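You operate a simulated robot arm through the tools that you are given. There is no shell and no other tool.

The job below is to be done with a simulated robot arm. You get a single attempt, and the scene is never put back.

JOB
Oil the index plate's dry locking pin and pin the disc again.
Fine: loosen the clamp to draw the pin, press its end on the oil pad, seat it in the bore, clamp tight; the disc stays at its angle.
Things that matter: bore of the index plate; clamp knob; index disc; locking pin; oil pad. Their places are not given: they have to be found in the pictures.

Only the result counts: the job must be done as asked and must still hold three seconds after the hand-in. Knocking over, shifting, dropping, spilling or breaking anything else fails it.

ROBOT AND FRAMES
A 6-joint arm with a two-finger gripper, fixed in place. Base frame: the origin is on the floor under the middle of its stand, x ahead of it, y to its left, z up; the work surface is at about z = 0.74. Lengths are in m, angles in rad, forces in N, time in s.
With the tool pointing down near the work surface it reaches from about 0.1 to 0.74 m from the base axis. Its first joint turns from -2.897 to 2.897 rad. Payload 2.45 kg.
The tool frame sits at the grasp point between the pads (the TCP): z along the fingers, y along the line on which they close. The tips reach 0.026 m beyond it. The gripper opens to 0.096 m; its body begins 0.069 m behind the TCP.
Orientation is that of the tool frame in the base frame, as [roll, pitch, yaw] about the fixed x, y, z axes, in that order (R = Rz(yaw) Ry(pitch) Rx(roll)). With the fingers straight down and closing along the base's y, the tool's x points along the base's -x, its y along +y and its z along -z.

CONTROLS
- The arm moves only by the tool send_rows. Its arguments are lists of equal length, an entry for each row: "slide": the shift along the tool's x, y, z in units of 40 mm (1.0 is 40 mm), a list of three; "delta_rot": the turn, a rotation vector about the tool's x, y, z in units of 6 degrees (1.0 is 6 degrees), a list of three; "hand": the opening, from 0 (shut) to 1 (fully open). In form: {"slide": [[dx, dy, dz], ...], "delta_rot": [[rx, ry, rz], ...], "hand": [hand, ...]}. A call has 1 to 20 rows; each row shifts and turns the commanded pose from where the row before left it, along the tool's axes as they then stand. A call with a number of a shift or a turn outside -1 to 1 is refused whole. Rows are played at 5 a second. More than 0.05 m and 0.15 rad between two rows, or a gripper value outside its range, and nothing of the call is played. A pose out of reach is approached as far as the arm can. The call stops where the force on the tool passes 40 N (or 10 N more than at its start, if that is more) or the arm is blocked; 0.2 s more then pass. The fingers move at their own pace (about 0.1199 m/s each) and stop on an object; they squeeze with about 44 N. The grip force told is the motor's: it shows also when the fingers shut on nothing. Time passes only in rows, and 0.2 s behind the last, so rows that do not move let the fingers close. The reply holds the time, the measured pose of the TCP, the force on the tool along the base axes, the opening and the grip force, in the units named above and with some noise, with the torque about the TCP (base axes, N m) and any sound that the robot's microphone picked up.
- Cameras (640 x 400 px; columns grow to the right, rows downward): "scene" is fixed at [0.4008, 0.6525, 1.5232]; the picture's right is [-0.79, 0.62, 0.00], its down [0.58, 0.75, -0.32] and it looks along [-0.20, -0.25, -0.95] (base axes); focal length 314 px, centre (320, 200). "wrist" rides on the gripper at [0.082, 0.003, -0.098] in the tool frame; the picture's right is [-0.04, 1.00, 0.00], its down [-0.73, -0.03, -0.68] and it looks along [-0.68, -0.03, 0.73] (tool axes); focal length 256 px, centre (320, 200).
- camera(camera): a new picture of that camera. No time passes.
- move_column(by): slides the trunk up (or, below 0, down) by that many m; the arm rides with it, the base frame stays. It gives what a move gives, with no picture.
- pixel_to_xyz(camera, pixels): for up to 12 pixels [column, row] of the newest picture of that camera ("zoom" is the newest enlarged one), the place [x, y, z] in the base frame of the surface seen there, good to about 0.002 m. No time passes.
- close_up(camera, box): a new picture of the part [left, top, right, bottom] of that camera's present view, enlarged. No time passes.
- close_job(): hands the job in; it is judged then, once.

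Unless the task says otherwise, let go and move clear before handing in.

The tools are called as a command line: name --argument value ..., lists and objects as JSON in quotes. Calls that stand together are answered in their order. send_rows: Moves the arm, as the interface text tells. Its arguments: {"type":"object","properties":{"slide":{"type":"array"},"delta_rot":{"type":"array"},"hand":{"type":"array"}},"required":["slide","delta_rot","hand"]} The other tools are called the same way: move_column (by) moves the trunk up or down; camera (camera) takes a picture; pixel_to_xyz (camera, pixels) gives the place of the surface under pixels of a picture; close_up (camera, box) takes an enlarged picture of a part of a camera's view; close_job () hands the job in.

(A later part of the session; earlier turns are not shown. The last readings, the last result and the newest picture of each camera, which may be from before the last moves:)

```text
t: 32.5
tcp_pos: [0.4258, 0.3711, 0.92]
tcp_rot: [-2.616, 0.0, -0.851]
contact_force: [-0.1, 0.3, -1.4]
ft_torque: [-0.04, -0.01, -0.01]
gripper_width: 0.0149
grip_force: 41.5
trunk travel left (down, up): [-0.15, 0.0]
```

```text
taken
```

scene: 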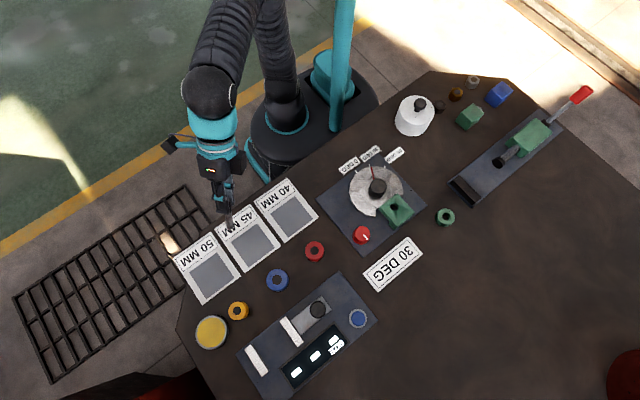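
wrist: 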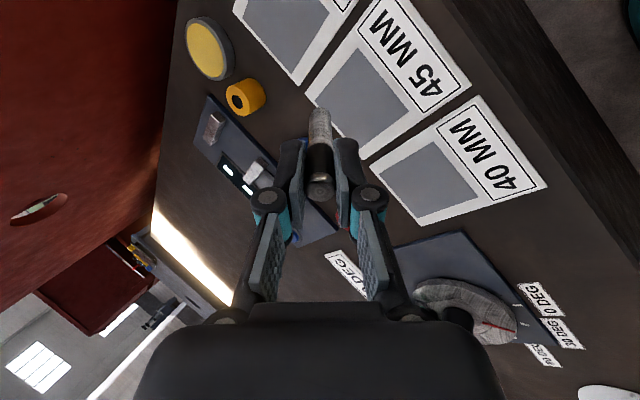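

The tilt is 30° outward and the pin is steady in the hand. I'll move outward to above the pad, keeping the pin's end about 40 mm over it.

send_rows --slide '[[0, -0.668, 0.626], [0, -0.668, 0.626], [0, -0.668, 0.626], [0, -0.668, 0.626], [0, -0.668, 0.626], [0, -0.668, 0.626], [0, 0, 0]]' --delta_rot '[[0, 0, 0], [0, 0, 0], [0, 0, 0], [0, 0, 0], [0, 0, 0], [0, 0, 0], [0, 0, 0]]' --hand '[0, 0, 0, 0, 0, 0, 0]'

camera --camera "scene"

camera --camera "wrist"

```text
t: 34.1
tcp_pos: [0.5887, 0.513, 0.8708]
tcp_rot: [-2.618, -0.001, -0.852]
contact_force: [0.2, 0.3, -1.0]
ft_torque: [-0.03, -0.01, 0.04]
gripper_width: 0.0152
grip_force: 41.4
trunk travel left (down, up): [-0.15, 0.0]
```

```text
taken
```

scene: 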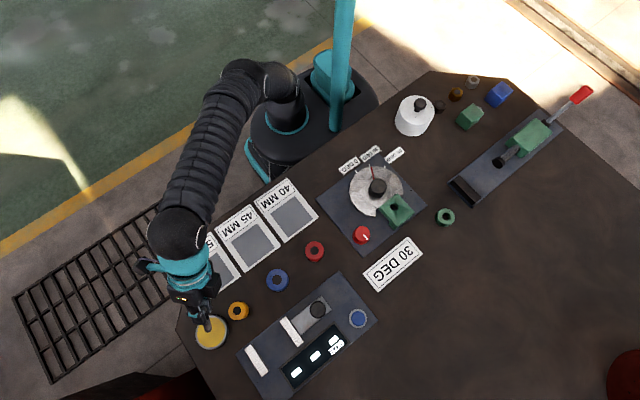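

```text
taken
```

wrist: 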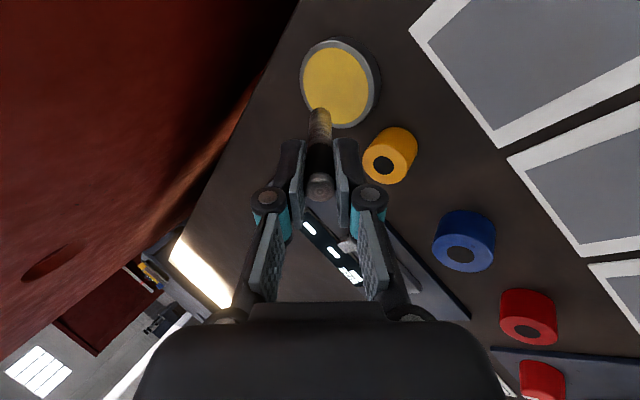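

The hand reached (0.5887, 0.513, 0.871) without a reach warning, with the pin's end over the pad's inner part in the wrist view (319,112). I'll go down 20 mm and try a smaller tilt (24°) so the pin stands more upright on the pad.

send_rows --slide '[[0, 0.13, 0.227], [0, 0.13, 0.227], [0, 0, 0], [0, 0, 0], [0, 0, 0]]' --delta_rot '[[0, 0, 0], [0, 0, 0], [-0.5, 0, 0], [-0.5, 0, 0], [0, 0, 0]]' --hand '[0, 0, 0, 0, 0]'

camera --camera "wrist"

```text
t: 35.3
tcp_pos: [0.5885, 0.5119, 0.8496]
tcp_rot: [-2.722, -0.001, -0.85]
contact_force: [0.9, -0.3, -2.1]
ft_torque: [-0.01, 0.0, -0.03]
gripper_width: 0.0152
grip_force: 40.4
trunk travel left (down, up): [-0.15, 0.0]
```

```text
taken
```

wrist: 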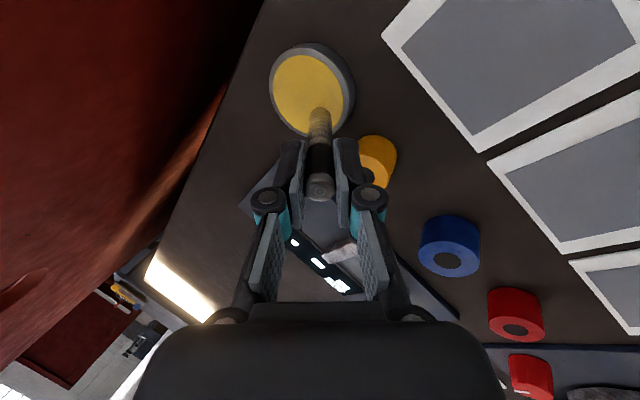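

No reach warning at 24°. I'll try 18° here as well, as the pin's end (318,112) is still about 15 mm above the pad.

send_rows --slide '[[0, 0, 0], [0, 0, 0], [0, 0, 0]]' --delta_rot '[[-0.5, 0, 0], [-0.5, 0, 0], [0, 0, 0]]' --hand '[0, 0, 0]'

```text
t: 36.1
tcp_pos: [0.5872, 0.5116, 0.8494]
tcp_rot: [-2.826, 0.0, -0.852]
contact_force: [0.3, 0.6, -1.4]
ft_torque: [-0.02, 0.0, -0.02]
gripper_width: 0.0152
grip_force: 40.8
trunk travel left (down, up): [-0.15, 0.0]
```

Still within reach at 18°. I'll shift outward 12 mm to put the pin's end well inside the yellow face.

send_rows --slide '[[0, -0.143, 0.046], [0, -0.143, 0.046], [0, 0, 0]]' --delta_rot '[[0, 0, 0], [0, 0, 0], [0, 0, 0]]' --hand '[0, 0, 0]'

camera --camera "wrist"

close_up --camera "scene" --box '[170, 280, 270, 380]'

```text
t: 36.9
tcp_pos: [0.5893, 0.5128, 0.8458]
tcp_rot: [-2.828, 0.001, -0.852]
contact_force: [-0.1, 0.0, -1.3]
ft_torque: [0.0, 0.03, 0.0]
gripper_width: 0.0152
grip_force: 41.0
out of reach, approached as far as the arm can: row 1, 2
trunk travel left (down, up): [-0.15, 0.0]
```

```text
taken
```

wrist: 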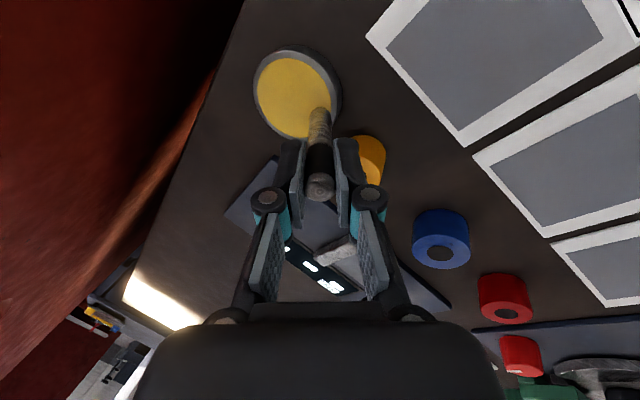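

```text
4.00 times, centred on (220, 330) of scene
```

zoom: 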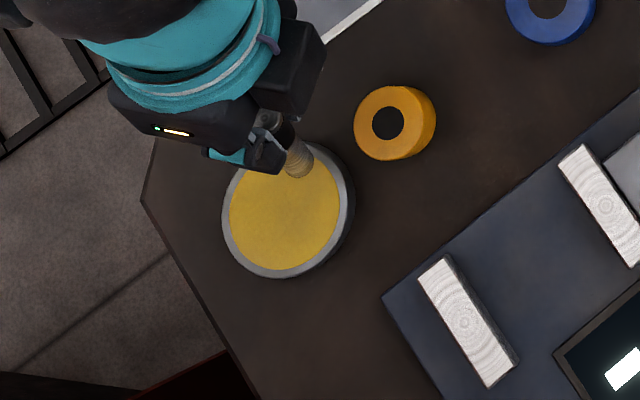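

At 18° the last 10 mm is out of reach, and the pin's end (scene zoom (298,165)) is near the rim. I'll return to 24° and check the pose.

send_rows --slide '[[0, 0, 0], [0, 0, 0], [0, 0, 0]]' --delta_rot '[[0.5, 0, 0], [0.5, 0, 0], [0, 0, 0]]' --hand '[0, 0, 0]'

close_up --camera "scene" --box '[170, 280, 270, 380]'

close_up --camera "wrist" --box '[220, 20, 420, 220]'

```text
t: 37.7
tcp_pos: [0.5882, 0.5126, 0.8472]
tcp_rot: [-2.721, -0.001, -0.852]
contact_force: [0.2, -0.4, -1.1]
ft_torque: [0.0, 0.01, -0.01]
gripper_width: 0.0149
grip_force: 41.2
trunk travel left (down, up): [-0.15, 0.0]
```

```text
4.00 times, centred on (220, 330) of scene
```

zoom: 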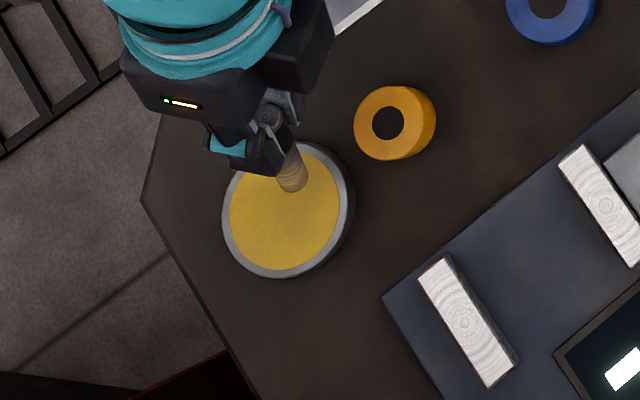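

```text
2.00 times, centred on (320, 120) of wrist
```

zoom: 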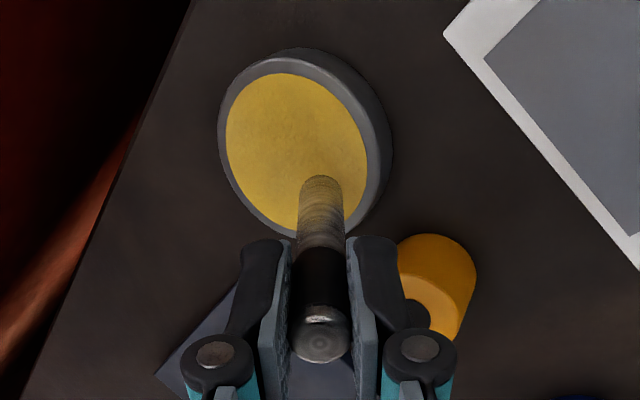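

At 24° the pin's end hovers about 12 mm above the pad near its middle (scene zoom (290,190)). I'll move 6 mm out and 9 mm down, then touch down in small steps.

send_rows --slide '[[0, -0.09, 0.03], [0, -0.02, 0.08], [0, 0.045, 0.1], [0, 0.045, 0.1], [0, 0, 0]]' --delta_rot '[[0, 0, 0], [0, 0, 0], [0, 0, 0], [0, 0, 0], [0, 0, 0]]' --hand '[0, 0, 0, 0, 0]'

close_up --camera "wrist" --box '[220, 20, 420, 220]'

```text
t: 38.9
tcp_pos: [0.5933, 0.5174, 0.8363]
tcp_rot: [-2.723, 0.001, -0.85]
contact_force: [1.0, -0.2, -0.9]
ft_torque: [-0.05, -0.01, 0.01]
gripper_width: 0.015
grip_force: 41.4
trunk travel left (down, up): [-0.15, 0.0]
```

```text
2.00 times, centred on (320, 120) of wrist
```

zoom: 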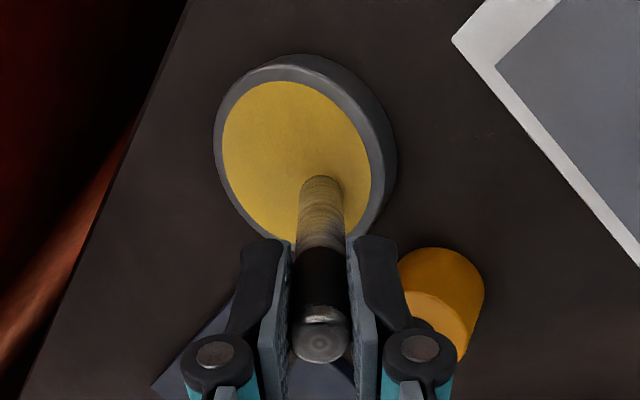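

No contact yet at z 0.8363. I'll step down about 2 mm more.

send_rows --slide '[[0, 0.01, 0.023], [0, 0.01, 0.023], [0, 0, 0]]' --delta_rot '[[0, 0, 0], [0, 0, 0], [0, 0, 0]]' --hand '[0, 0, 0]'

```text
t: 39.7
tcp_pos: [0.5921, 0.5172, 0.8349]
tcp_rot: [-2.718, -0.001, -0.851]
contact_force: [-0.9, 1.3, 6.0]
ft_torque: [0.16, -0.11, 0.05]
gripper_width: 0.0147
grip_force: 41.3
trunk travel left (down, up): [-0.15, 0.0]
```

Contact: the vertical force rose to 6 N. I'll press very slightly more, hold for about a second and look.

send_rows --slide '[[0, 0.006, 0.014], [0, 0, 0], [0, 0, 0], [0, 0, 0], [0, 0, 0], [0, 0, 0]]' --delta_rot '[[0, 0, 0], [0, 0, 0], [0, 0, 0], [0, 0, 0], [0, 0, 0], [0, 0, 0]]' --hand '[0, 0, 0, 0, 0, 0]'

close_up --camera "wrist" --box '[220, 20, 420, 220]'

close_up --camera "scene" --box '[170, 280, 270, 380]'

```text
t: 41.1
tcp_pos: [0.5921, 0.516, 0.8348]
tcp_rot: [-2.718, 0.001, -0.852]
contact_force: [-4.0, -0.7, 15.0]
ft_torque: [0.23, -0.08, 0.05]
gripper_width: 0.0147
grip_force: 41.3
trunk travel left (down, up): [-0.15, 0.0]
```

```text
2.00 times, centred on (320, 120) of wrist
```

zoom: 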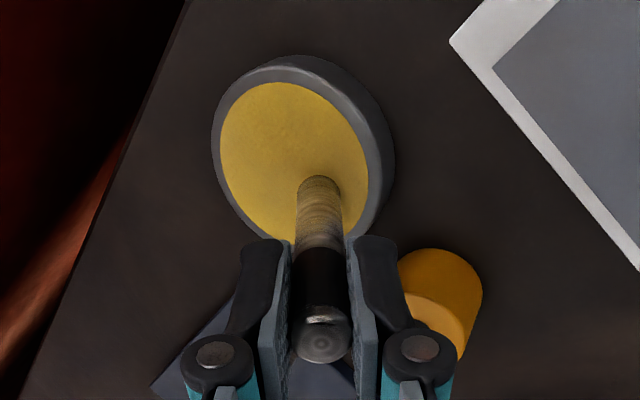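

```text
4.00 times, centred on (220, 330) of scene
```

zoom: 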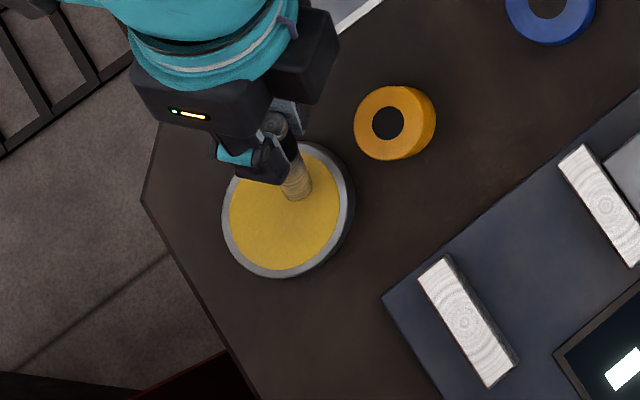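

The pin's end is pressed on the yellow face with 15 N and held for a second. I'll lift 15 mm and look at the end for oil.

send_rows --slide '[[0, -0.05, -0.11], [0, -0.05, -0.115], [0, -0.05, -0.115], [0, 0, 0]]' --delta_rot '[[0, 0, 0], [0, 0, 0], [0, 0, 0], [0, 0, 0]]' --hand '[0, 0, 0, 0]'

close_up --camera "wrist" --box '[270, 70, 370, 220]'

close_up --camera "scene" --box '[190, 290, 260, 360]'

```text
t: 42.1
tcp_pos: [0.5923, 0.517, 0.8491]
tcp_rot: [-2.723, 0.0, -0.852]
contact_force: [0.1, 1.2, -2.0]
ft_torque: [-0.03, 0.01, 0.03]
gripper_width: 0.0148
grip_force: 41.1
trunk travel left (down, up): [-0.15, 0.0]
```

```text
2.67 times, centred on (320, 145) of wrist
```

zoom: 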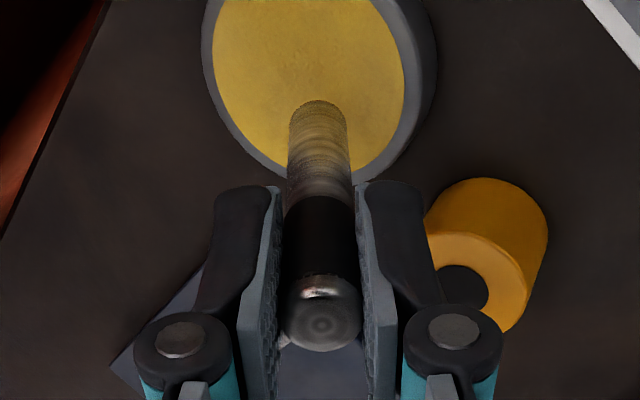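

```text
5.71 times, centred on (225, 325) of scene
```

zoom: 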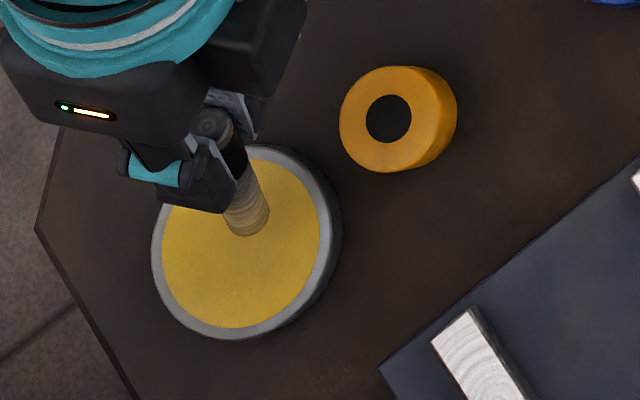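

No clear visual change shows on the end (wrist zoom (320,110)); the pad has not moved. To be sure the end wets fully, I'll press a second time with the pin more upright (20°) and hold longer.

send_rows --slide '[[0, 0, 0], [0, 0, 0], [0, 0.05, 0.12], [0, 0.035, 0.1], [0, 0, 0]]' --delta_rot '[[-0.33, 0, 0], [-0.33, 0, 0], [0, 0, 0], [0, 0, 0], [0, 0, 0]]' --hand '[0, 0, 0, 0, 0]'

```text
t: 43.3
tcp_pos: [0.5934, 0.5166, 0.8389]
tcp_rot: [-2.792, 0.0, -0.852]
contact_force: [0.0, -0.9, -1.1]
ft_torque: [-0.01, -0.02, -0.01]
gripper_width: 0.015
grip_force: 41.1
trunk travel left (down, up): [-0.15, 0.0]
```

At 20° everything is still within reach, z 0.8389 with no contact. I'll step down about 2.5 mm to touch.

send_rows --slide '[[0, 0.01, 0.028], [0, 0.01, 0.028], [0, 0, 0]]' --delta_rot '[[0, 0, 0], [0, 0, 0], [0, 0, 0]]' --hand '[0, 0, 0]'

```text
t: 44.1
tcp_pos: [0.5931, 0.5169, 0.8366]
tcp_rot: [-2.79, 0.001, -0.853]
contact_force: [0.7, 0.6, 0.7]
ft_torque: [0.05, 0.01, 0.0]
gripper_width: 0.0147
grip_force: 41.1
trunk travel left (down, up): [-0.15, 0.0]
```

The first touch reads about 2 N at z 0.8366. I'll press about 1 mm more and hold.

send_rows --slide '[[0, 0.007, 0.018], [0, 0.005, 0.012], [0, 0, 0], [0, 0, 0], [0, 0, 0], [0, 0, 0], [0, 0, 0], [0, 0, 0], [0, 0, 0], [0, 0, 0], [0, 0, 0]]' --delta_rot '[[0, 0, 0], [0, 0, 0], [0, 0, 0], [0, 0, 0], [0, 0, 0], [0, 0, 0], [0, 0, 0], [0, 0, 0], [0, 0, 0], [0, 0, 0], [0, 0, 0]]' --hand '[0, 0, 0, 0, 0, 0, 0, 0, 0, 0, 0]'

close_up --camera "wrist" --box '[270, 70, 370, 220]'

close_up --camera "scene" --box '[190, 290, 260, 360]'

```text
t: 46.5
tcp_pos: [0.5928, 0.5167, 0.8371]
tcp_rot: [-2.789, -0.001, -0.851]
contact_force: [-1.0, -1.3, 14.1]
ft_torque: [0.09, -0.09, 0.02]
gripper_width: 0.0148
grip_force: 40.9
trunk travel left (down, up): [-0.15, 0.0]
```

```text
2.67 times, centred on (320, 145) of wrist
```

zoom: 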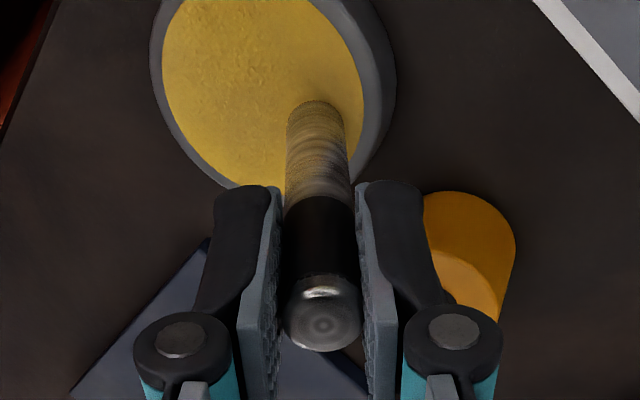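

```text
5.71 times, centred on (225, 325) of scene
```

zoom: 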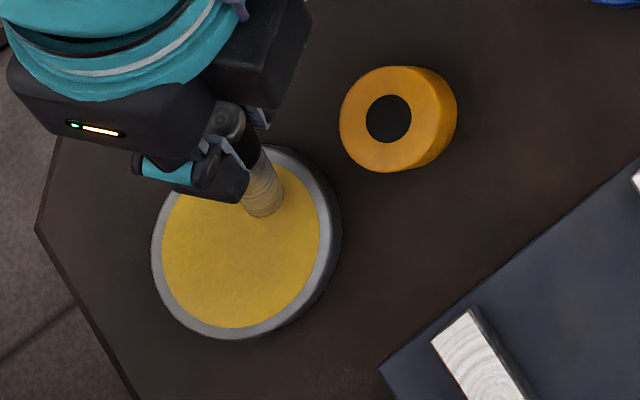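

The end is well inside the yellow face (scene zoom (262,210)) and was held for 2 s at 14 N. I'll lift off, draw inward and straighten the hand.

send_rows --slide '[[0, -0.05, -0.14], [0, 0.3, -0.6], [0, 0.69, -0.51], [0, 0.69, -0.51], [0, 0.69, -0.51], [0, 0.69, -0.51], [0, 0.69, -0.51], [0, 0.69, -0.51], [0, 0, 0], [0, 0, 0], [0, 0, 0], [0, 0, 0], [0, 0, 0]]' --delta_rot '[[0, 0, 0], [0, 0, 0], [0, 0, 0], [0, 0, 0], [0, 0, 0], [0, 0, 0], [0, 0, 0], [0, 0, 0], [-0.84, 0, 0], [-0.84, 0, 0], [-0.84, 0, 0], [-0.84, 0, 0], [0, 0, 0]]' --hand '[0, 0, 0, 0, 0, 0, 0, 0, 0, 0, 0, 0, 0]'

camera --camera "wrist"

camera --camera "scene"

```text
t: 49.3
tcp_pos: [0.4309, 0.3737, 0.9173]
tcp_rot: [3.14, 0.0, -0.85]
contact_force: [0.0, 0.1, -1.6]
ft_torque: [-0.02, 0.0, 0.0]
gripper_width: 0.0151
grip_force: 41.2
trunk travel left (down, up): [-0.15, 0.0]
```

```text
taken
```

wrist: 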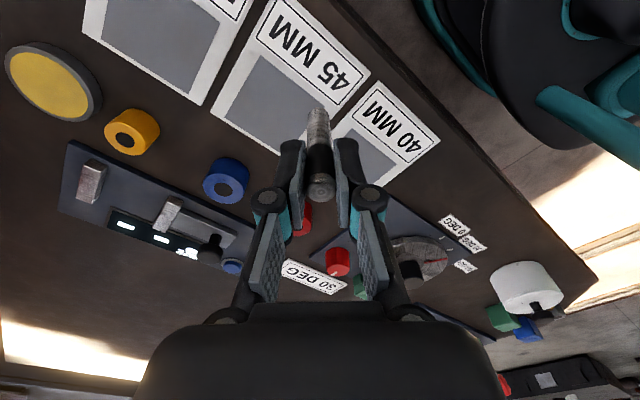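

```text
taken
```

scene: 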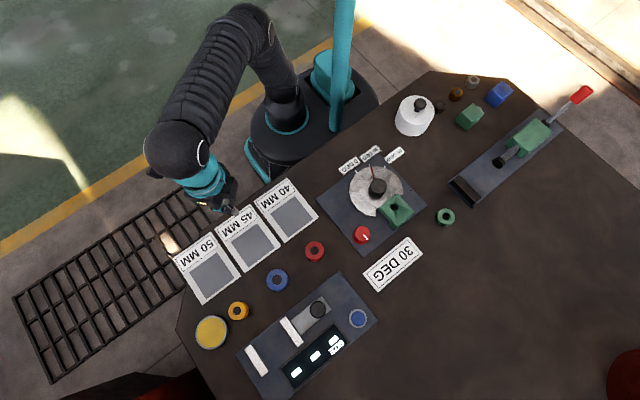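

The pin is still upright in the hand. I'll compare its end closely in both views, and check the disc and bore too.

close_up --camera "wrist" --box '[280, 90, 360, 210]'

close_up --camera "scene" --box '[340, 150, 430, 250]'

```text
3.33 times, centred on (320, 150) of wrist
```

zoom: 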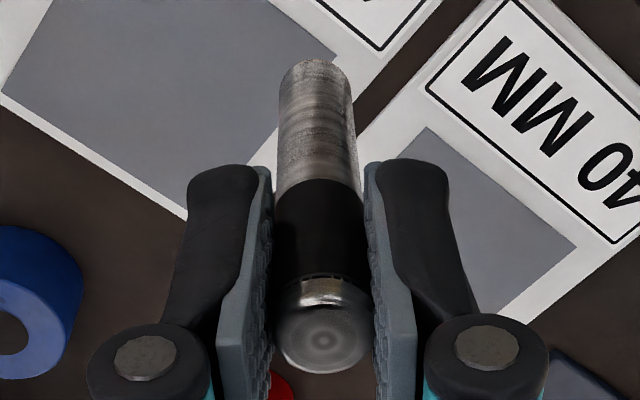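

```text
4.00 times, centred on (385, 200) of scene
```

zoom: 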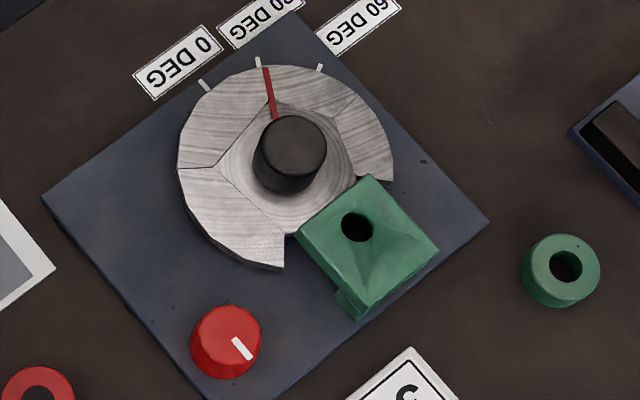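

The disc is still at the 30 tick and the bore is open. The pin's lower end seems about 1–2 px left of centre in the hand (zoom (315,75) vs top (323,335)), which I'll check above the bore. I'll turn the hand back to yaw 0 and go part of the way.

send_rows --slide '[[0, 0, 0], [0, 0, 0], [0, 0, 0], [0, 0, 0], [0, 0, 0], [0, 0, 0], [0, 0, 0], [0, 0, 0], [0, 0, 0], [-0.65, -0.45, 0], [-0.65, -0.45, 0], [-0.65, -0.45, 0], [-0.65, -0.45, 0], [-0.65, -0.45, 0], [-0.65, -0.45, 0], [-0.65, -0.45, 0], [0, 0, 0]]' --delta_rot '[[0, 0, -0.902], [0, 0, -0.902], [0, 0, -0.902], [0, 0, -0.902], [0, 0, -0.902], [0, 0, -0.902], [0, 0, -0.902], [0, 0, -0.902], [0, 0, -0.902], [0, 0, 0], [0, 0, 0], [0, 0, 0], [0, 0, 0], [0, 0, 0], [0, 0, 0], [0, 0, 0], [0, 0, 0]]' --hand '[0, 0, 0, 0, 0, 0, 0, 0, 0, 0, 0, 0, 0, 0, 0, 0, 0]'

```text
t: 52.9
tcp_pos: [0.2466, 0.5004, 0.9183]
tcp_rot: [3.141, 0.002, -0.002]
contact_force: [-0.8, 0.4, -1.1]
ft_torque: [0.0, -0.04, -0.01]
gripper_width: 0.0148
grip_force: 41.2
trunk travel left (down, up): [-0.15, 0.0]
```

The hand is at (0.2466, 0.5004, 0.918), level with yaw 0. I'll go back to just above the bore, the pin's end about 26 mm over it, and look.

send_rows --slide '[[-0.54, -0.339, 0.09], [-0.54, -0.339, 0.09], [-0.54, -0.339, 0.1], [-0.54, -0.339, 0.1], [-0.54, -0.339, 0.1], [-0.53, -0.335, 0.1], [0, 0, 0]]' --delta_rot '[[0, 0, 0], [0, 0, 0], [0, 0, 0], [0, 0, 0], [0, 0, 0], [0, 0, 0], [0, 0, 0]]' --hand '[0, 0, 0, 0, 0, 0, 0]'

close_up --camera "wrist" --box '[290, 80, 350, 120]'

close_up --camera "wrist" --box '[240, 70, 440, 220]'

close_up --camera "scene" --box '[340, 150, 430, 250]'

```text
t: 54.5
tcp_pos: [0.1182, 0.5812, 0.8953]
tcp_rot: [-3.141, 0.002, -0.001]
contact_force: [-0.2, -0.1, -0.7]
ft_torque: [0.03, 0.0, -0.02]
gripper_width: 0.0147
grip_force: 41.1
trunk travel left (down, up): [-0.15, 0.0]
```

```text
10.00 times, centred on (320, 100) of wrist
```

zoom: 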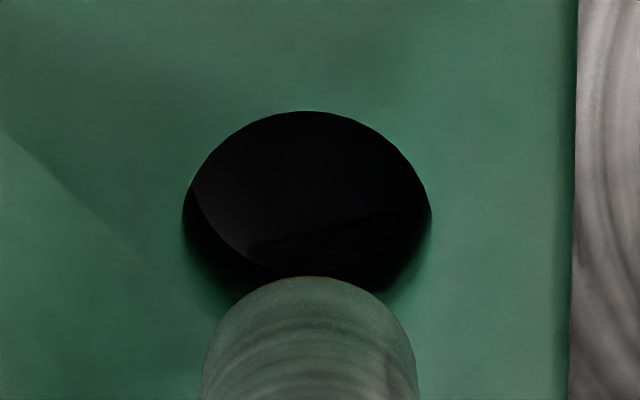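

```text
2.67 times, centred on (340, 145) of wrist
```

zoom: 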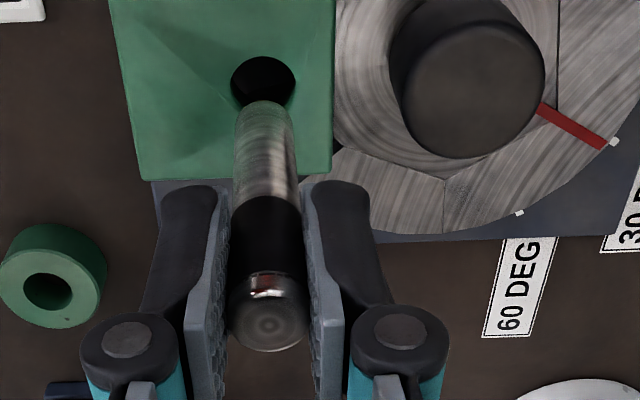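

```text
4.00 times, centred on (385, 200) of scene
```

zoom: 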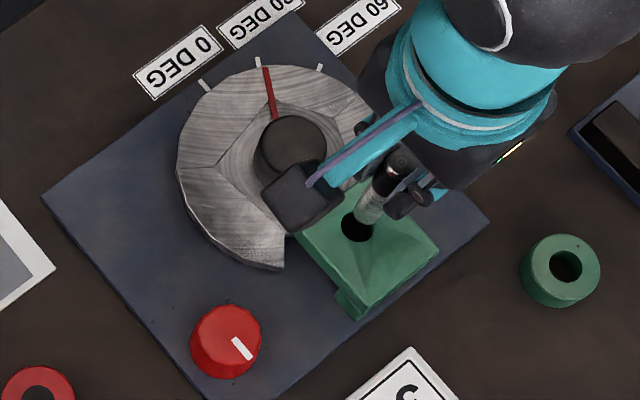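

Compared with the drawing picture, the pin's lower end has shifted about 1 mm sideways in the hand (a tilt of about 0.7°), and the hand is about 1 mm off. I'll correct the tilt, nudge over and lower to a few mm above the bore to compare the outlines without parallax.

send_rows --slide '[[-0.02, -0.029, 0], [0, 0, 0.25], [0, 0, 0.2], [0, 0, 0]]' --delta_rot '[[-0.12, 0, 0], [0, 0, 0], [0, 0, 0], [0, 0, 0]]' --hand '[0, 0, 0, 0]'

close_up --camera "wrist" --box '[280, 75, 360, 135]'

close_up --camera "scene" --box '[375, 180, 420, 225]'

```text
t: 55.5
tcp_pos: [0.1176, 0.5823, 0.8766]
tcp_rot: [3.127, 0.002, 0.0]
contact_force: [-0.4, 0.3, -1.2]
ft_torque: [-0.01, 0.0, 0.0]
gripper_width: 0.0149
grip_force: 41.3
trunk travel left (down, up): [-0.15, 0.0]
```

```text
6.67 times, centred on (320, 105) of wrist
```

zoom: 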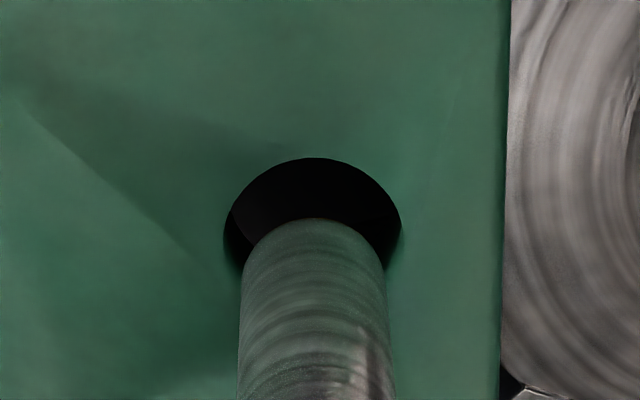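

```text
8.89 times, centred on (398, 202) of scene
```

zoom: 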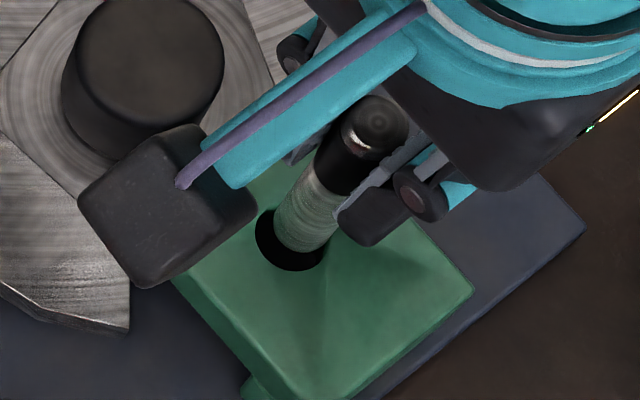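

Pin and bore line up sideways (wrist zoom pin centre 314, bore centre 312.5). The gap on the near side matches the one seen when the pin was drawn, so this is the seating axis. I'll start to lower into the bore in small steps, watching the force.

send_rows --slide '[[0, 0, 0.13], [0, 0, 0.13], [0, 0, 0.1], [0, 0, 0]]' --delta_rot '[[0, 0, 0], [0, 0, 0], [0, 0, 0], [0, 0, 0]]' --hand '[0, 0, 0, 0]'

close_up --camera "wrist" --box '[280, 75, 360, 135]'

close_up --camera "scene" --box '[375, 180, 420, 225]'

```text
t: 56.5
tcp_pos: [0.1173, 0.5834, 0.8627]
tcp_rot: [3.128, 0.001, -0.003]
contact_force: [-0.2, -0.2, -2.4]
ft_torque: [0.0, -0.03, 0.01]
gripper_width: 0.0147
grip_force: 40.6
trunk travel left (down, up): [-0.15, 0.0]
```

```text
6.67 times, centred on (320, 105) of wrist
```

zoom: 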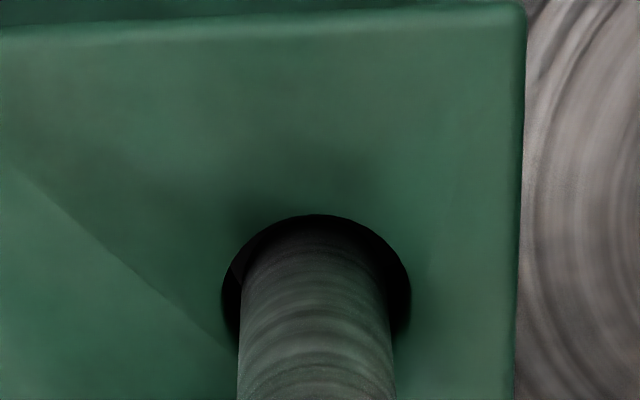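

```text
8.89 times, centred on (398, 202) of scene
```

zoom: 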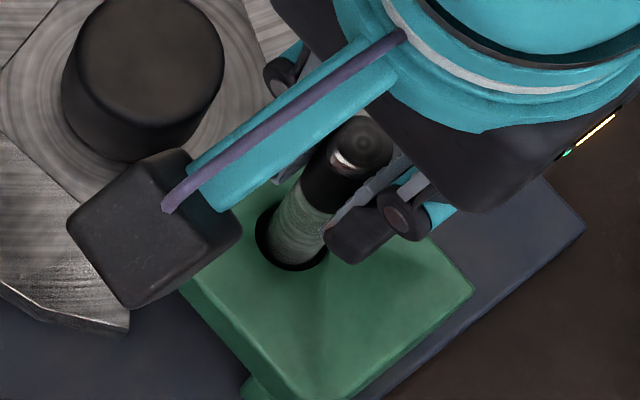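

The pin's end has entered the bore with no contact force, the gap visible all around (wrist zoom left 222–240, right 388–411). I'll lower 15 mm more.

send_rows --slide '[[0, -0.002, 0.13], [0, -0.002, 0.13], [0, -0.002, 0.12], [0, 0, 0]]' --delta_rot '[[0, 0, 0], [0, 0, 0], [0, 0, 0], [0, 0, 0]]' --hand '[0, 0, 0, 0]'

close_up --camera "wrist" --box '[240, 70, 440, 220]'

```text
t: 57.5
tcp_pos: [0.1177, 0.5827, 0.8477]
tcp_rot: [3.128, 0.001, -0.002]
contact_force: [-0.8, 0.3, -1.4]
ft_torque: [-0.01, 0.03, 0.02]
gripper_width: 0.0148
grip_force: 40.1
trunk travel left (down, up): [-0.15, 0.0]
```

```text
2.67 times, centred on (340, 145) of wrist
```

zoom: 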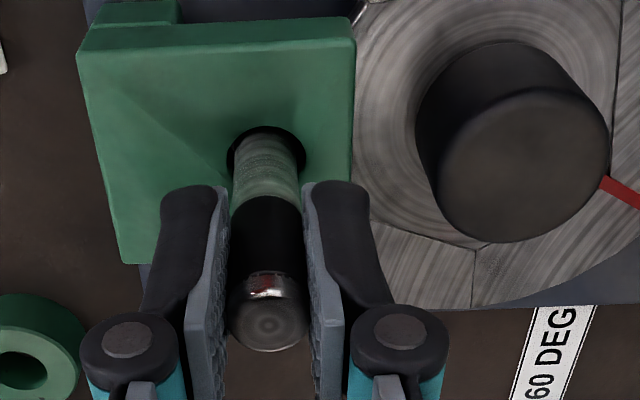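

At z 0.8477 the picture nearly repeats the one at the same height while drawing (bore 227–306, pin 233–300). The end is now at the disc's level, so I'll go on in 4 mm steps.

send_rows --slide '[[0, -0.001, 0.05], [0, -0.001, 0.05], [0, 0, 0]]' --delta_rot '[[0, 0, 0], [0, 0, 0], [0, 0, 0]]' --hand '[0, 0, 0]'

```text
t: 58.3
tcp_pos: [0.1183, 0.5835, 0.8438]
tcp_rot: [3.129, 0.001, -0.002]
contact_force: [-0.6, -1.1, -0.6]
ft_torque: [0.0, 0.02, 0.04]
gripper_width: 0.0148
grip_force: 41.0
trunk travel left (down, up): [-0.15, 0.0]
```

Still free at z 0.8438, with the pin's end below the disc's top face. I'll lower another 6 mm.

send_rows --slide '[[0, -0.001, 0.05], [0, -0.001, 0.05], [0, -0.001, 0.05], [0, 0, 0]]' --delta_rot '[[0, 0, 0], [0, 0, 0], [0, 0, 0], [0, 0, 0]]' --hand '[0, 0, 0, 0]'

```text
t: 59.3
tcp_pos: [0.117, 0.5819, 0.8375]
tcp_rot: [3.128, 0.002, -0.002]
contact_force: [0.2, -0.3, -1.0]
ft_torque: [0.0, -0.01, 0.01]
gripper_width: 0.015
grip_force: 41.6
trunk travel left (down, up): [-0.15, 0.0]
```

Still free at z 0.8375. The seat should come near 0.8315, so I'll lower in smaller steps.

send_rows --slide '[[0, 0, 0.04], [0, 0, 0.04], [0, 0, 0.04], [0, 0, 0]]' --delta_rot '[[0, 0, 0], [0, 0, 0], [0, 0, 0], [0, 0, 0]]' --hand '[0, 0, 0, 0]'

```text
t: 60.3
tcp_pos: [0.1179, 0.5824, 0.8331]
tcp_rot: [3.128, 0.003, 0.0]
contact_force: [-0.2, 0.4, -1.7]
ft_torque: [0.0, -0.02, -0.02]
gripper_width: 0.0149
grip_force: 41.1
trunk travel left (down, up): [-0.15, 0.0]
```

send_rows --slide '[[0, 0, 0.03], [0, 0, 0.03], [0, 0, 0]]' --delta_rot '[[0, 0, 0], [0, 0, 0], [0, 0, 0]]' --hand '[0, 0, 0]'

close_up --camera "wrist" --box '[240, 70, 440, 220]'

```text
t: 61.1
tcp_pos: [0.1173, 0.5815, 0.831]
tcp_rot: [3.13, 0.001, -0.003]
contact_force: [2.3, 1.6, 16.4]
ft_torque: [0.11, -0.16, 0.01]
gripper_width: 0.015
grip_force: 40.9
trunk travel left (down, up): [-0.15, 0.0]
```

```text
2.67 times, centred on (340, 145) of wrist
```

zoom: 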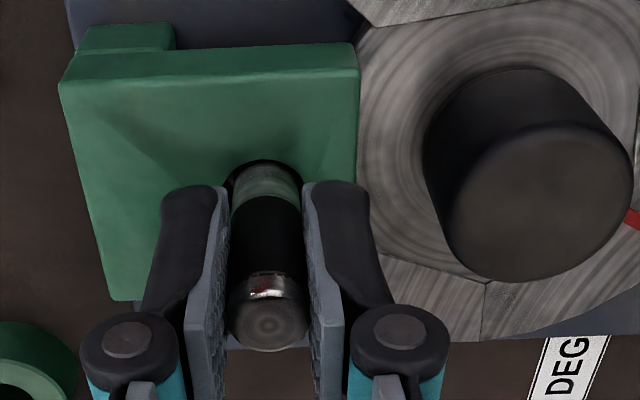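

The pin met its seat at z 0.831 with 16 N, the same height it was drawn from. I'll ease the force, open gently, rise and look.

send_rows --slide '[[0, 0, -0.012], [0, 0, 0], [0, 0, 0], [0, 0, 0], [0, 0, 0], [0, 0, -0.2], [0, 0, -0.3], [0, 0, -0.4], [0, 0, -0.45], [0, 0, 0]]' --delta_rot '[[0, 0, 0], [0, 0, 0], [0, 0, 0], [0, 0, 0], [0, 0, 0], [0, 0, 0], [0, 0, 0], [0, 0, 0], [0, 0, 0], [0, 0, 0]]' --hand '[0, 0.2, 0.25, 0.32, 0.32, 0.32, 0.32, 0.32, 0.32, 0.32]'

close_up --camera "wrist" --box '[240, 50, 480, 200]'

close_up --camera "scene" --box '[340, 150, 430, 250]'

```text
t: 63.3
tcp_pos: [0.1164, 0.5813, 0.8838]
tcp_rot: [3.129, 0.001, -0.003]
contact_force: [0.9, -0.1, -0.8]
ft_torque: [-0.01, 0.01, -0.01]
gripper_width: 0.0305
grip_force: 0.2
trunk travel left (down, up): [-0.15, 0.0]
```

```text
2.67 times, centred on (360, 125) of wrist
```

zoom: 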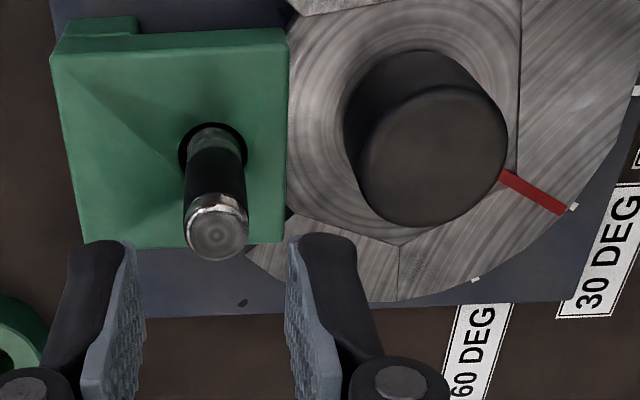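

```text
4.00 times, centred on (385, 200) of scene
```

zoom: 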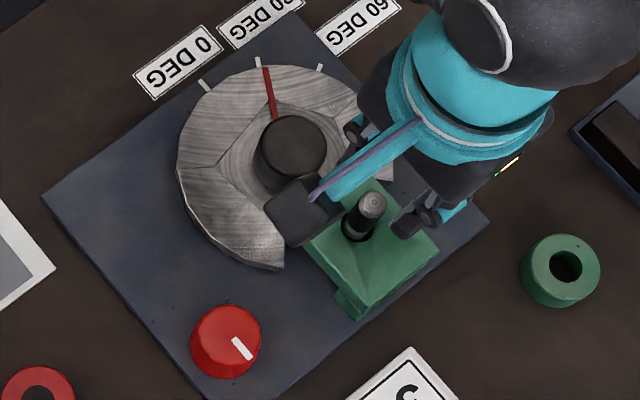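

The pin stands upright and seated in the bore, and the disc's pointer is still at the 30 tick. Next I'll straighten the hand and go over to the knob, above the pin's top all the way.

send_rows --slide '[[0.3, 0, 0], [0.5, 0, 0], [0.5, 0, 0], [0.5, -0.03, 0.2], [0.5, -0.03, 0.2], [0.3, -0.03, 0.2], [0, 0, 0]]' --delta_rot '[[0.12, 0, 0], [0, 0, 0], [0, 0, 0], [0, 0, 0], [0, 0, 0], [0, 0, 0], [0, 0, 0]]' --hand '[0.32, 0.32, 0.32, 0.32, 0.45, 0.6, 0.6]'

camera --camera "wrist"

close_up --camera "wrist" --box '[270, 50, 370, 150]'

camera --camera "scene"

```text
t: 64.9
tcp_pos: [0.2208, 0.5855, 0.8604]
tcp_rot: [-3.141, -0.001, -0.001]
contact_force: [-0.4, -0.2, -0.1]
ft_torque: [-0.01, 0.0, -0.01]
gripper_width: 0.0578
grip_force: 0.1
trunk travel left (down, up): [-0.15, 0.0]
```

```text
taken
```

wrist: 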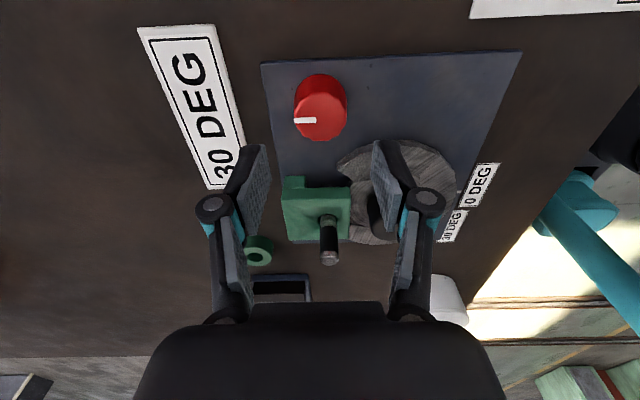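

```text
4.00 times, centred on (320, 100) of wrist
```

zoom: 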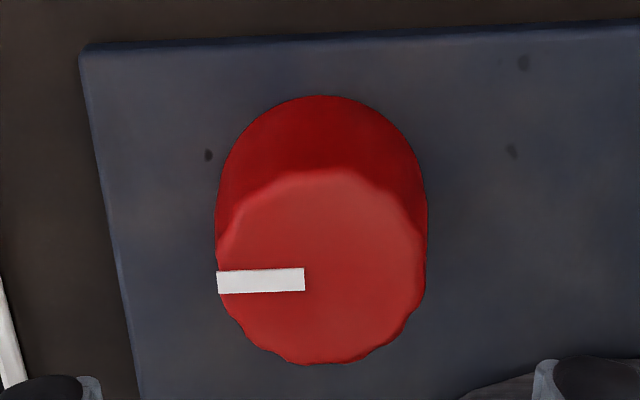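

```text
taken
```

scene: 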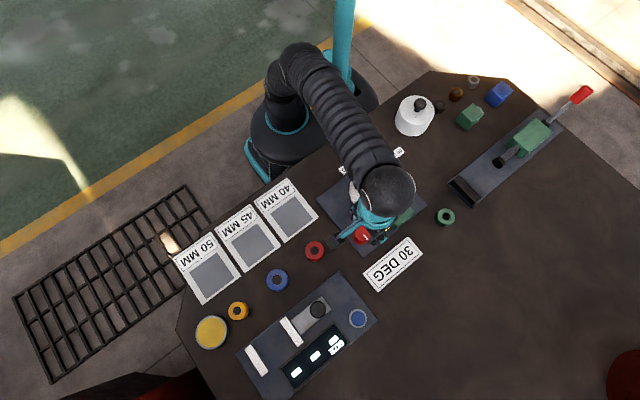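

The knob's top is centred at wrist (320,116), right under the hand, with its mark to +y. I'll descend with the same opening as before and close on it.

send_rows --slide '[[0, 0, 0.5], [0, 0, 0.5], [0, 0, 0.5], [0, 0, 0.45], [0, 0, 0]]' --delta_rot '[[0, 0, 0], [0, 0, 0], [0, 0, 0], [0, 0, 0], [0, 0, 0]]' --hand '[0.6, 0.6, 0.6, 0.6, 0.6]'

camera --camera "wrist"

```text
t: 66.1
tcp_pos: [0.2221, 0.5861, 0.7822]
tcp_rot: [3.141, 0.001, -0.002]
contact_force: [0.7, -0.3, -0.6]
ft_torque: [0.0, 0.01, 0.02]
gripper_width: 0.0578
grip_force: 0.0
trunk travel left (down, up): [-0.15, 0.0]
```

```text
taken
```

wrist: 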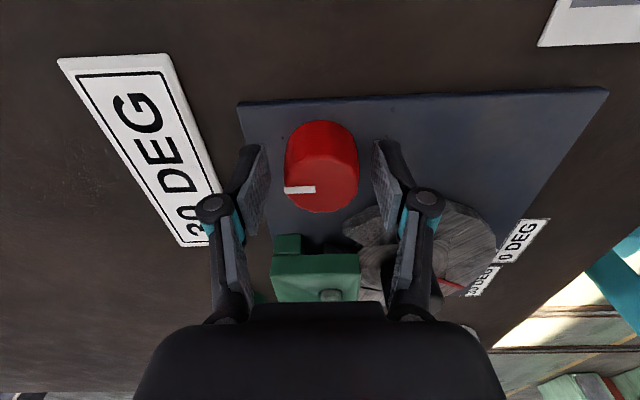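

The knob is centred between the fingers at (321,187). I'll close on it.

send_rows --slide '[[0, 0, 0], [0, 0, 0], [0, 0, 0], [0, 0, 0]]' --delta_rot '[[0, 0, 0], [0, 0, 0], [0, 0, 0], [0, 0, 0]]' --hand '[0.4, 0.2, 0, 0]'

```text
t: 67.1
tcp_pos: [0.2228, 0.5858, 0.7836]
tcp_rot: [3.139, 0.004, -0.003]
contact_force: [-2.4, -11.7, -2.1]
ft_torque: [-0.57, -0.09, -0.01]
gripper_width: 0.0396
grip_force: 45.3
trunk travel left (down, up): [-0.15, 0.0]
```

Gripped at 39.6 mm, with a small side force of -11.7 N in y. I'll ease over 1 mm and start turning clockwise to tighten.

send_rows --slide '[[0, 0.027, 0], [0, 0, 0], [0, 0, 0], [0, 0, 0], [0, 0, 0], [0, 0, 0]]' --delta_rot '[[0, 0, 0], [0, 0, 0.4], [0, 0, 0.5], [0, 0, 0.5], [0, 0, 0.5], [0, 0, 0.5]]' --hand '[0, 0, 0, 0, 0, 0]'

```text
t: 68.5
tcp_pos: [0.2217, 0.5851, 0.7826]
tcp_rot: [-3.142, 0.001, -0.255]
contact_force: [1.3, -6.4, 3.5]
ft_torque: [-0.31, 0.6, 0.04]
gripper_width: 0.0399
grip_force: 44.5
trunk travel left (down, up): [-0.15, 0.0]
```

The knob turns freely (yaw -0.255, torque about z 0.04). I'll continue clockwise.

send_rows --slide '[[0, 0.01, 0], [0, 0, 0], [0, 0, 0], [0, 0, 0], [0, 0, 0], [0, 0, 0], [0, 0, 0]]' --delta_rot '[[0, 0, 0.5], [0, 0, 0.5], [0, 0, 0.5], [0, 0, 0.5], [0, 0, 0.5], [0, 0, 0.5], [0, 0, 0.5]]' --hand '[0, 0, 0, 0, 0, 0, 0]'

camera --camera "wrist"

```text
t: 70.1
tcp_pos: [0.2221, 0.5841, 0.7824]
tcp_rot: [3.14, 0.002, -0.621]
contact_force: [0.5, -11.3, 11.4]
ft_torque: [-0.86, -0.46, 0.03]
gripper_width: 0.0397
grip_force: 44.9
trunk travel left (down, up): [-0.15, 0.0]
```

```text
taken
```

wrist: 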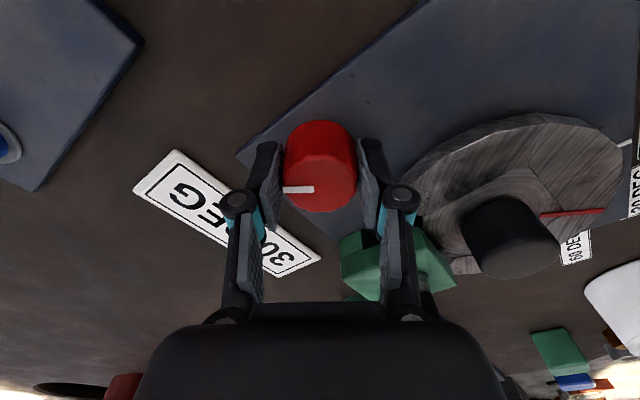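

The knob follows (mark steady at (298,189)), and the yaw is -0.621. I'll re-centre slightly and continue.

send_rows --slide '[[0, 0.022, -0.01], [0, 0, 0], [0, 0, 0], [0, 0, 0], [0, 0, 0], [0, 0, 0], [0, 0, 0], [0, 0, 0]]' --delta_rot '[[0, 0, 0.4], [0, 0, 0.5], [0, 0, 0.5], [0, 0, 0.5], [0, 0, 0.5], [0, 0, 0.5], [0, 0, 0.5], [0, 0, 0.5]]' --hand '[0, 0, 0, 0, 0, 0, 0, 0]'

```text
t: 71.9
tcp_pos: [0.22, 0.583, 0.7828]
tcp_rot: [3.138, 0.001, -1.028]
contact_force: [4.9, -2.8, 10.4]
ft_torque: [0.9, 0.19, -0.04]
gripper_width: 0.0396
grip_force: 45.1
trunk travel left (down, up): [-0.15, 0.0]
```

send_rows --slide '[[0, 0, -0.01], [0, 0, 0], [0, 0, 0], [0, 0, 0], [0, 0, 0], [0, 0, 0], [0, 0, 0]]' --delta_rot '[[0, 0, 0.5], [0, 0, 0.5], [0, 0, 0.5], [0, 0, 0.5], [0, 0, 0.5], [0, 0, 0.5], [0, 0, 0.5]]' --hand '[0, 0, 0, 0, 0, 0, 0]'

camera --camera "wrist"

```text
t: 73.5
tcp_pos: [0.2195, 0.5829, 0.7843]
tcp_rot: [3.141, -0.002, -1.394]
contact_force: [-9.9, -20.4, -5.4]
ft_torque: [0.39, 0.31, 0.01]
gripper_width: 0.0396
grip_force: 44.8
trunk travel left (down, up): [-0.15, 0.0]
```

```text
taken
```

wrist: 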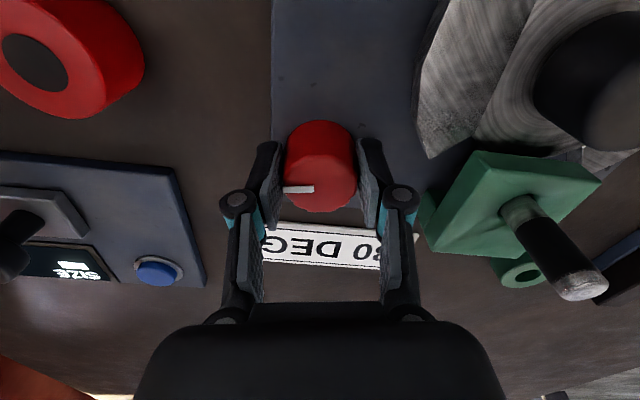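

The yaw is -1.394 with the mark almost back to +x and a side load of about 20 N. I'll re-centre and turn on towards the tight end in smaller steps.

send_rows --slide '[[0.03, 0.025, 0], [0, 0, 0], [0, 0, 0], [0, 0, 0]]' --delta_rot '[[0, 0, 0], [0, 0, 0.5], [0, 0, 0.5], [0, 0, 0.5]]' --hand '[0, 0, 0, 0]'

```text
t: 74.5
tcp_pos: [0.2197, 0.5843, 0.7822]
tcp_rot: [3.139, 0.001, -1.551]
contact_force: [-3.8, 8.7, 0.3]
ft_torque: [-0.33, -0.04, 0.01]
gripper_width: 0.0398
grip_force: 45.0
trunk travel left (down, up): [-0.15, 0.0]
```

The yaw is -1.551 with still no torque about z. I'll turn in small steps to find the tight stop.

send_rows --slide '[[0, 0, 0], [0, 0, 0], [0, 0, 0]]' --delta_rot '[[0, 0, 0.3], [0, 0, 0.3], [0, 0, 0]]' --hand '[0, 0, 0]'

```text
t: 75.3
tcp_pos: [0.22, 0.582, 0.7818]
tcp_rot: [3.14, -0.001, -1.615]
contact_force: [-16.2, 2.9, -5.9]
ft_torque: [0.51, 0.32, 0.89]
gripper_width: 0.04
grip_force: 45.0
trunk travel left (down, up): [-0.15, 0.0]
```

A torque of 0.89 N m about z at yaw -1.615 says the clamp reached its tight stop. I'll give it a slight extra nudge to make sure.

send_rows --slide '[[0, 0.015, 0], [0, 0, 0], [0, 0, 0]]' --delta_rot '[[0, 0, 0.15], [0, 0, 0.1], [0, 0, 0]]' --hand '[0, 0, 0]'

camera --camera "wrist"

```text
t: 76.1
tcp_pos: [0.2199, 0.5817, 0.7844]
tcp_rot: [3.14, -0.002, -1.64]
contact_force: [-18.3, -6.9, -3.6]
ft_torque: [-0.91, 0.47, 0.97]
gripper_width: 0.0401
grip_force: 44.9
trunk travel left (down, up): [-0.15, 0.0]
```

```text
taken
```

wrist: 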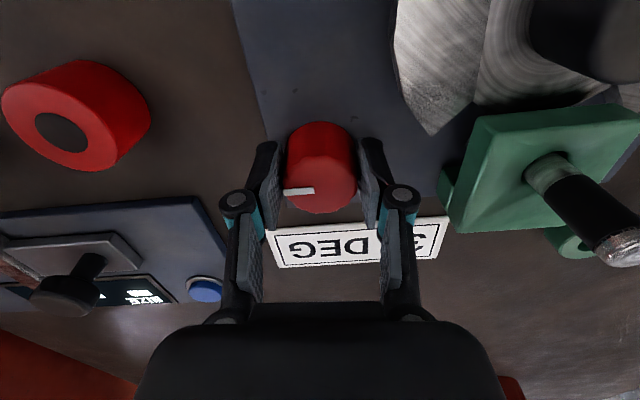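

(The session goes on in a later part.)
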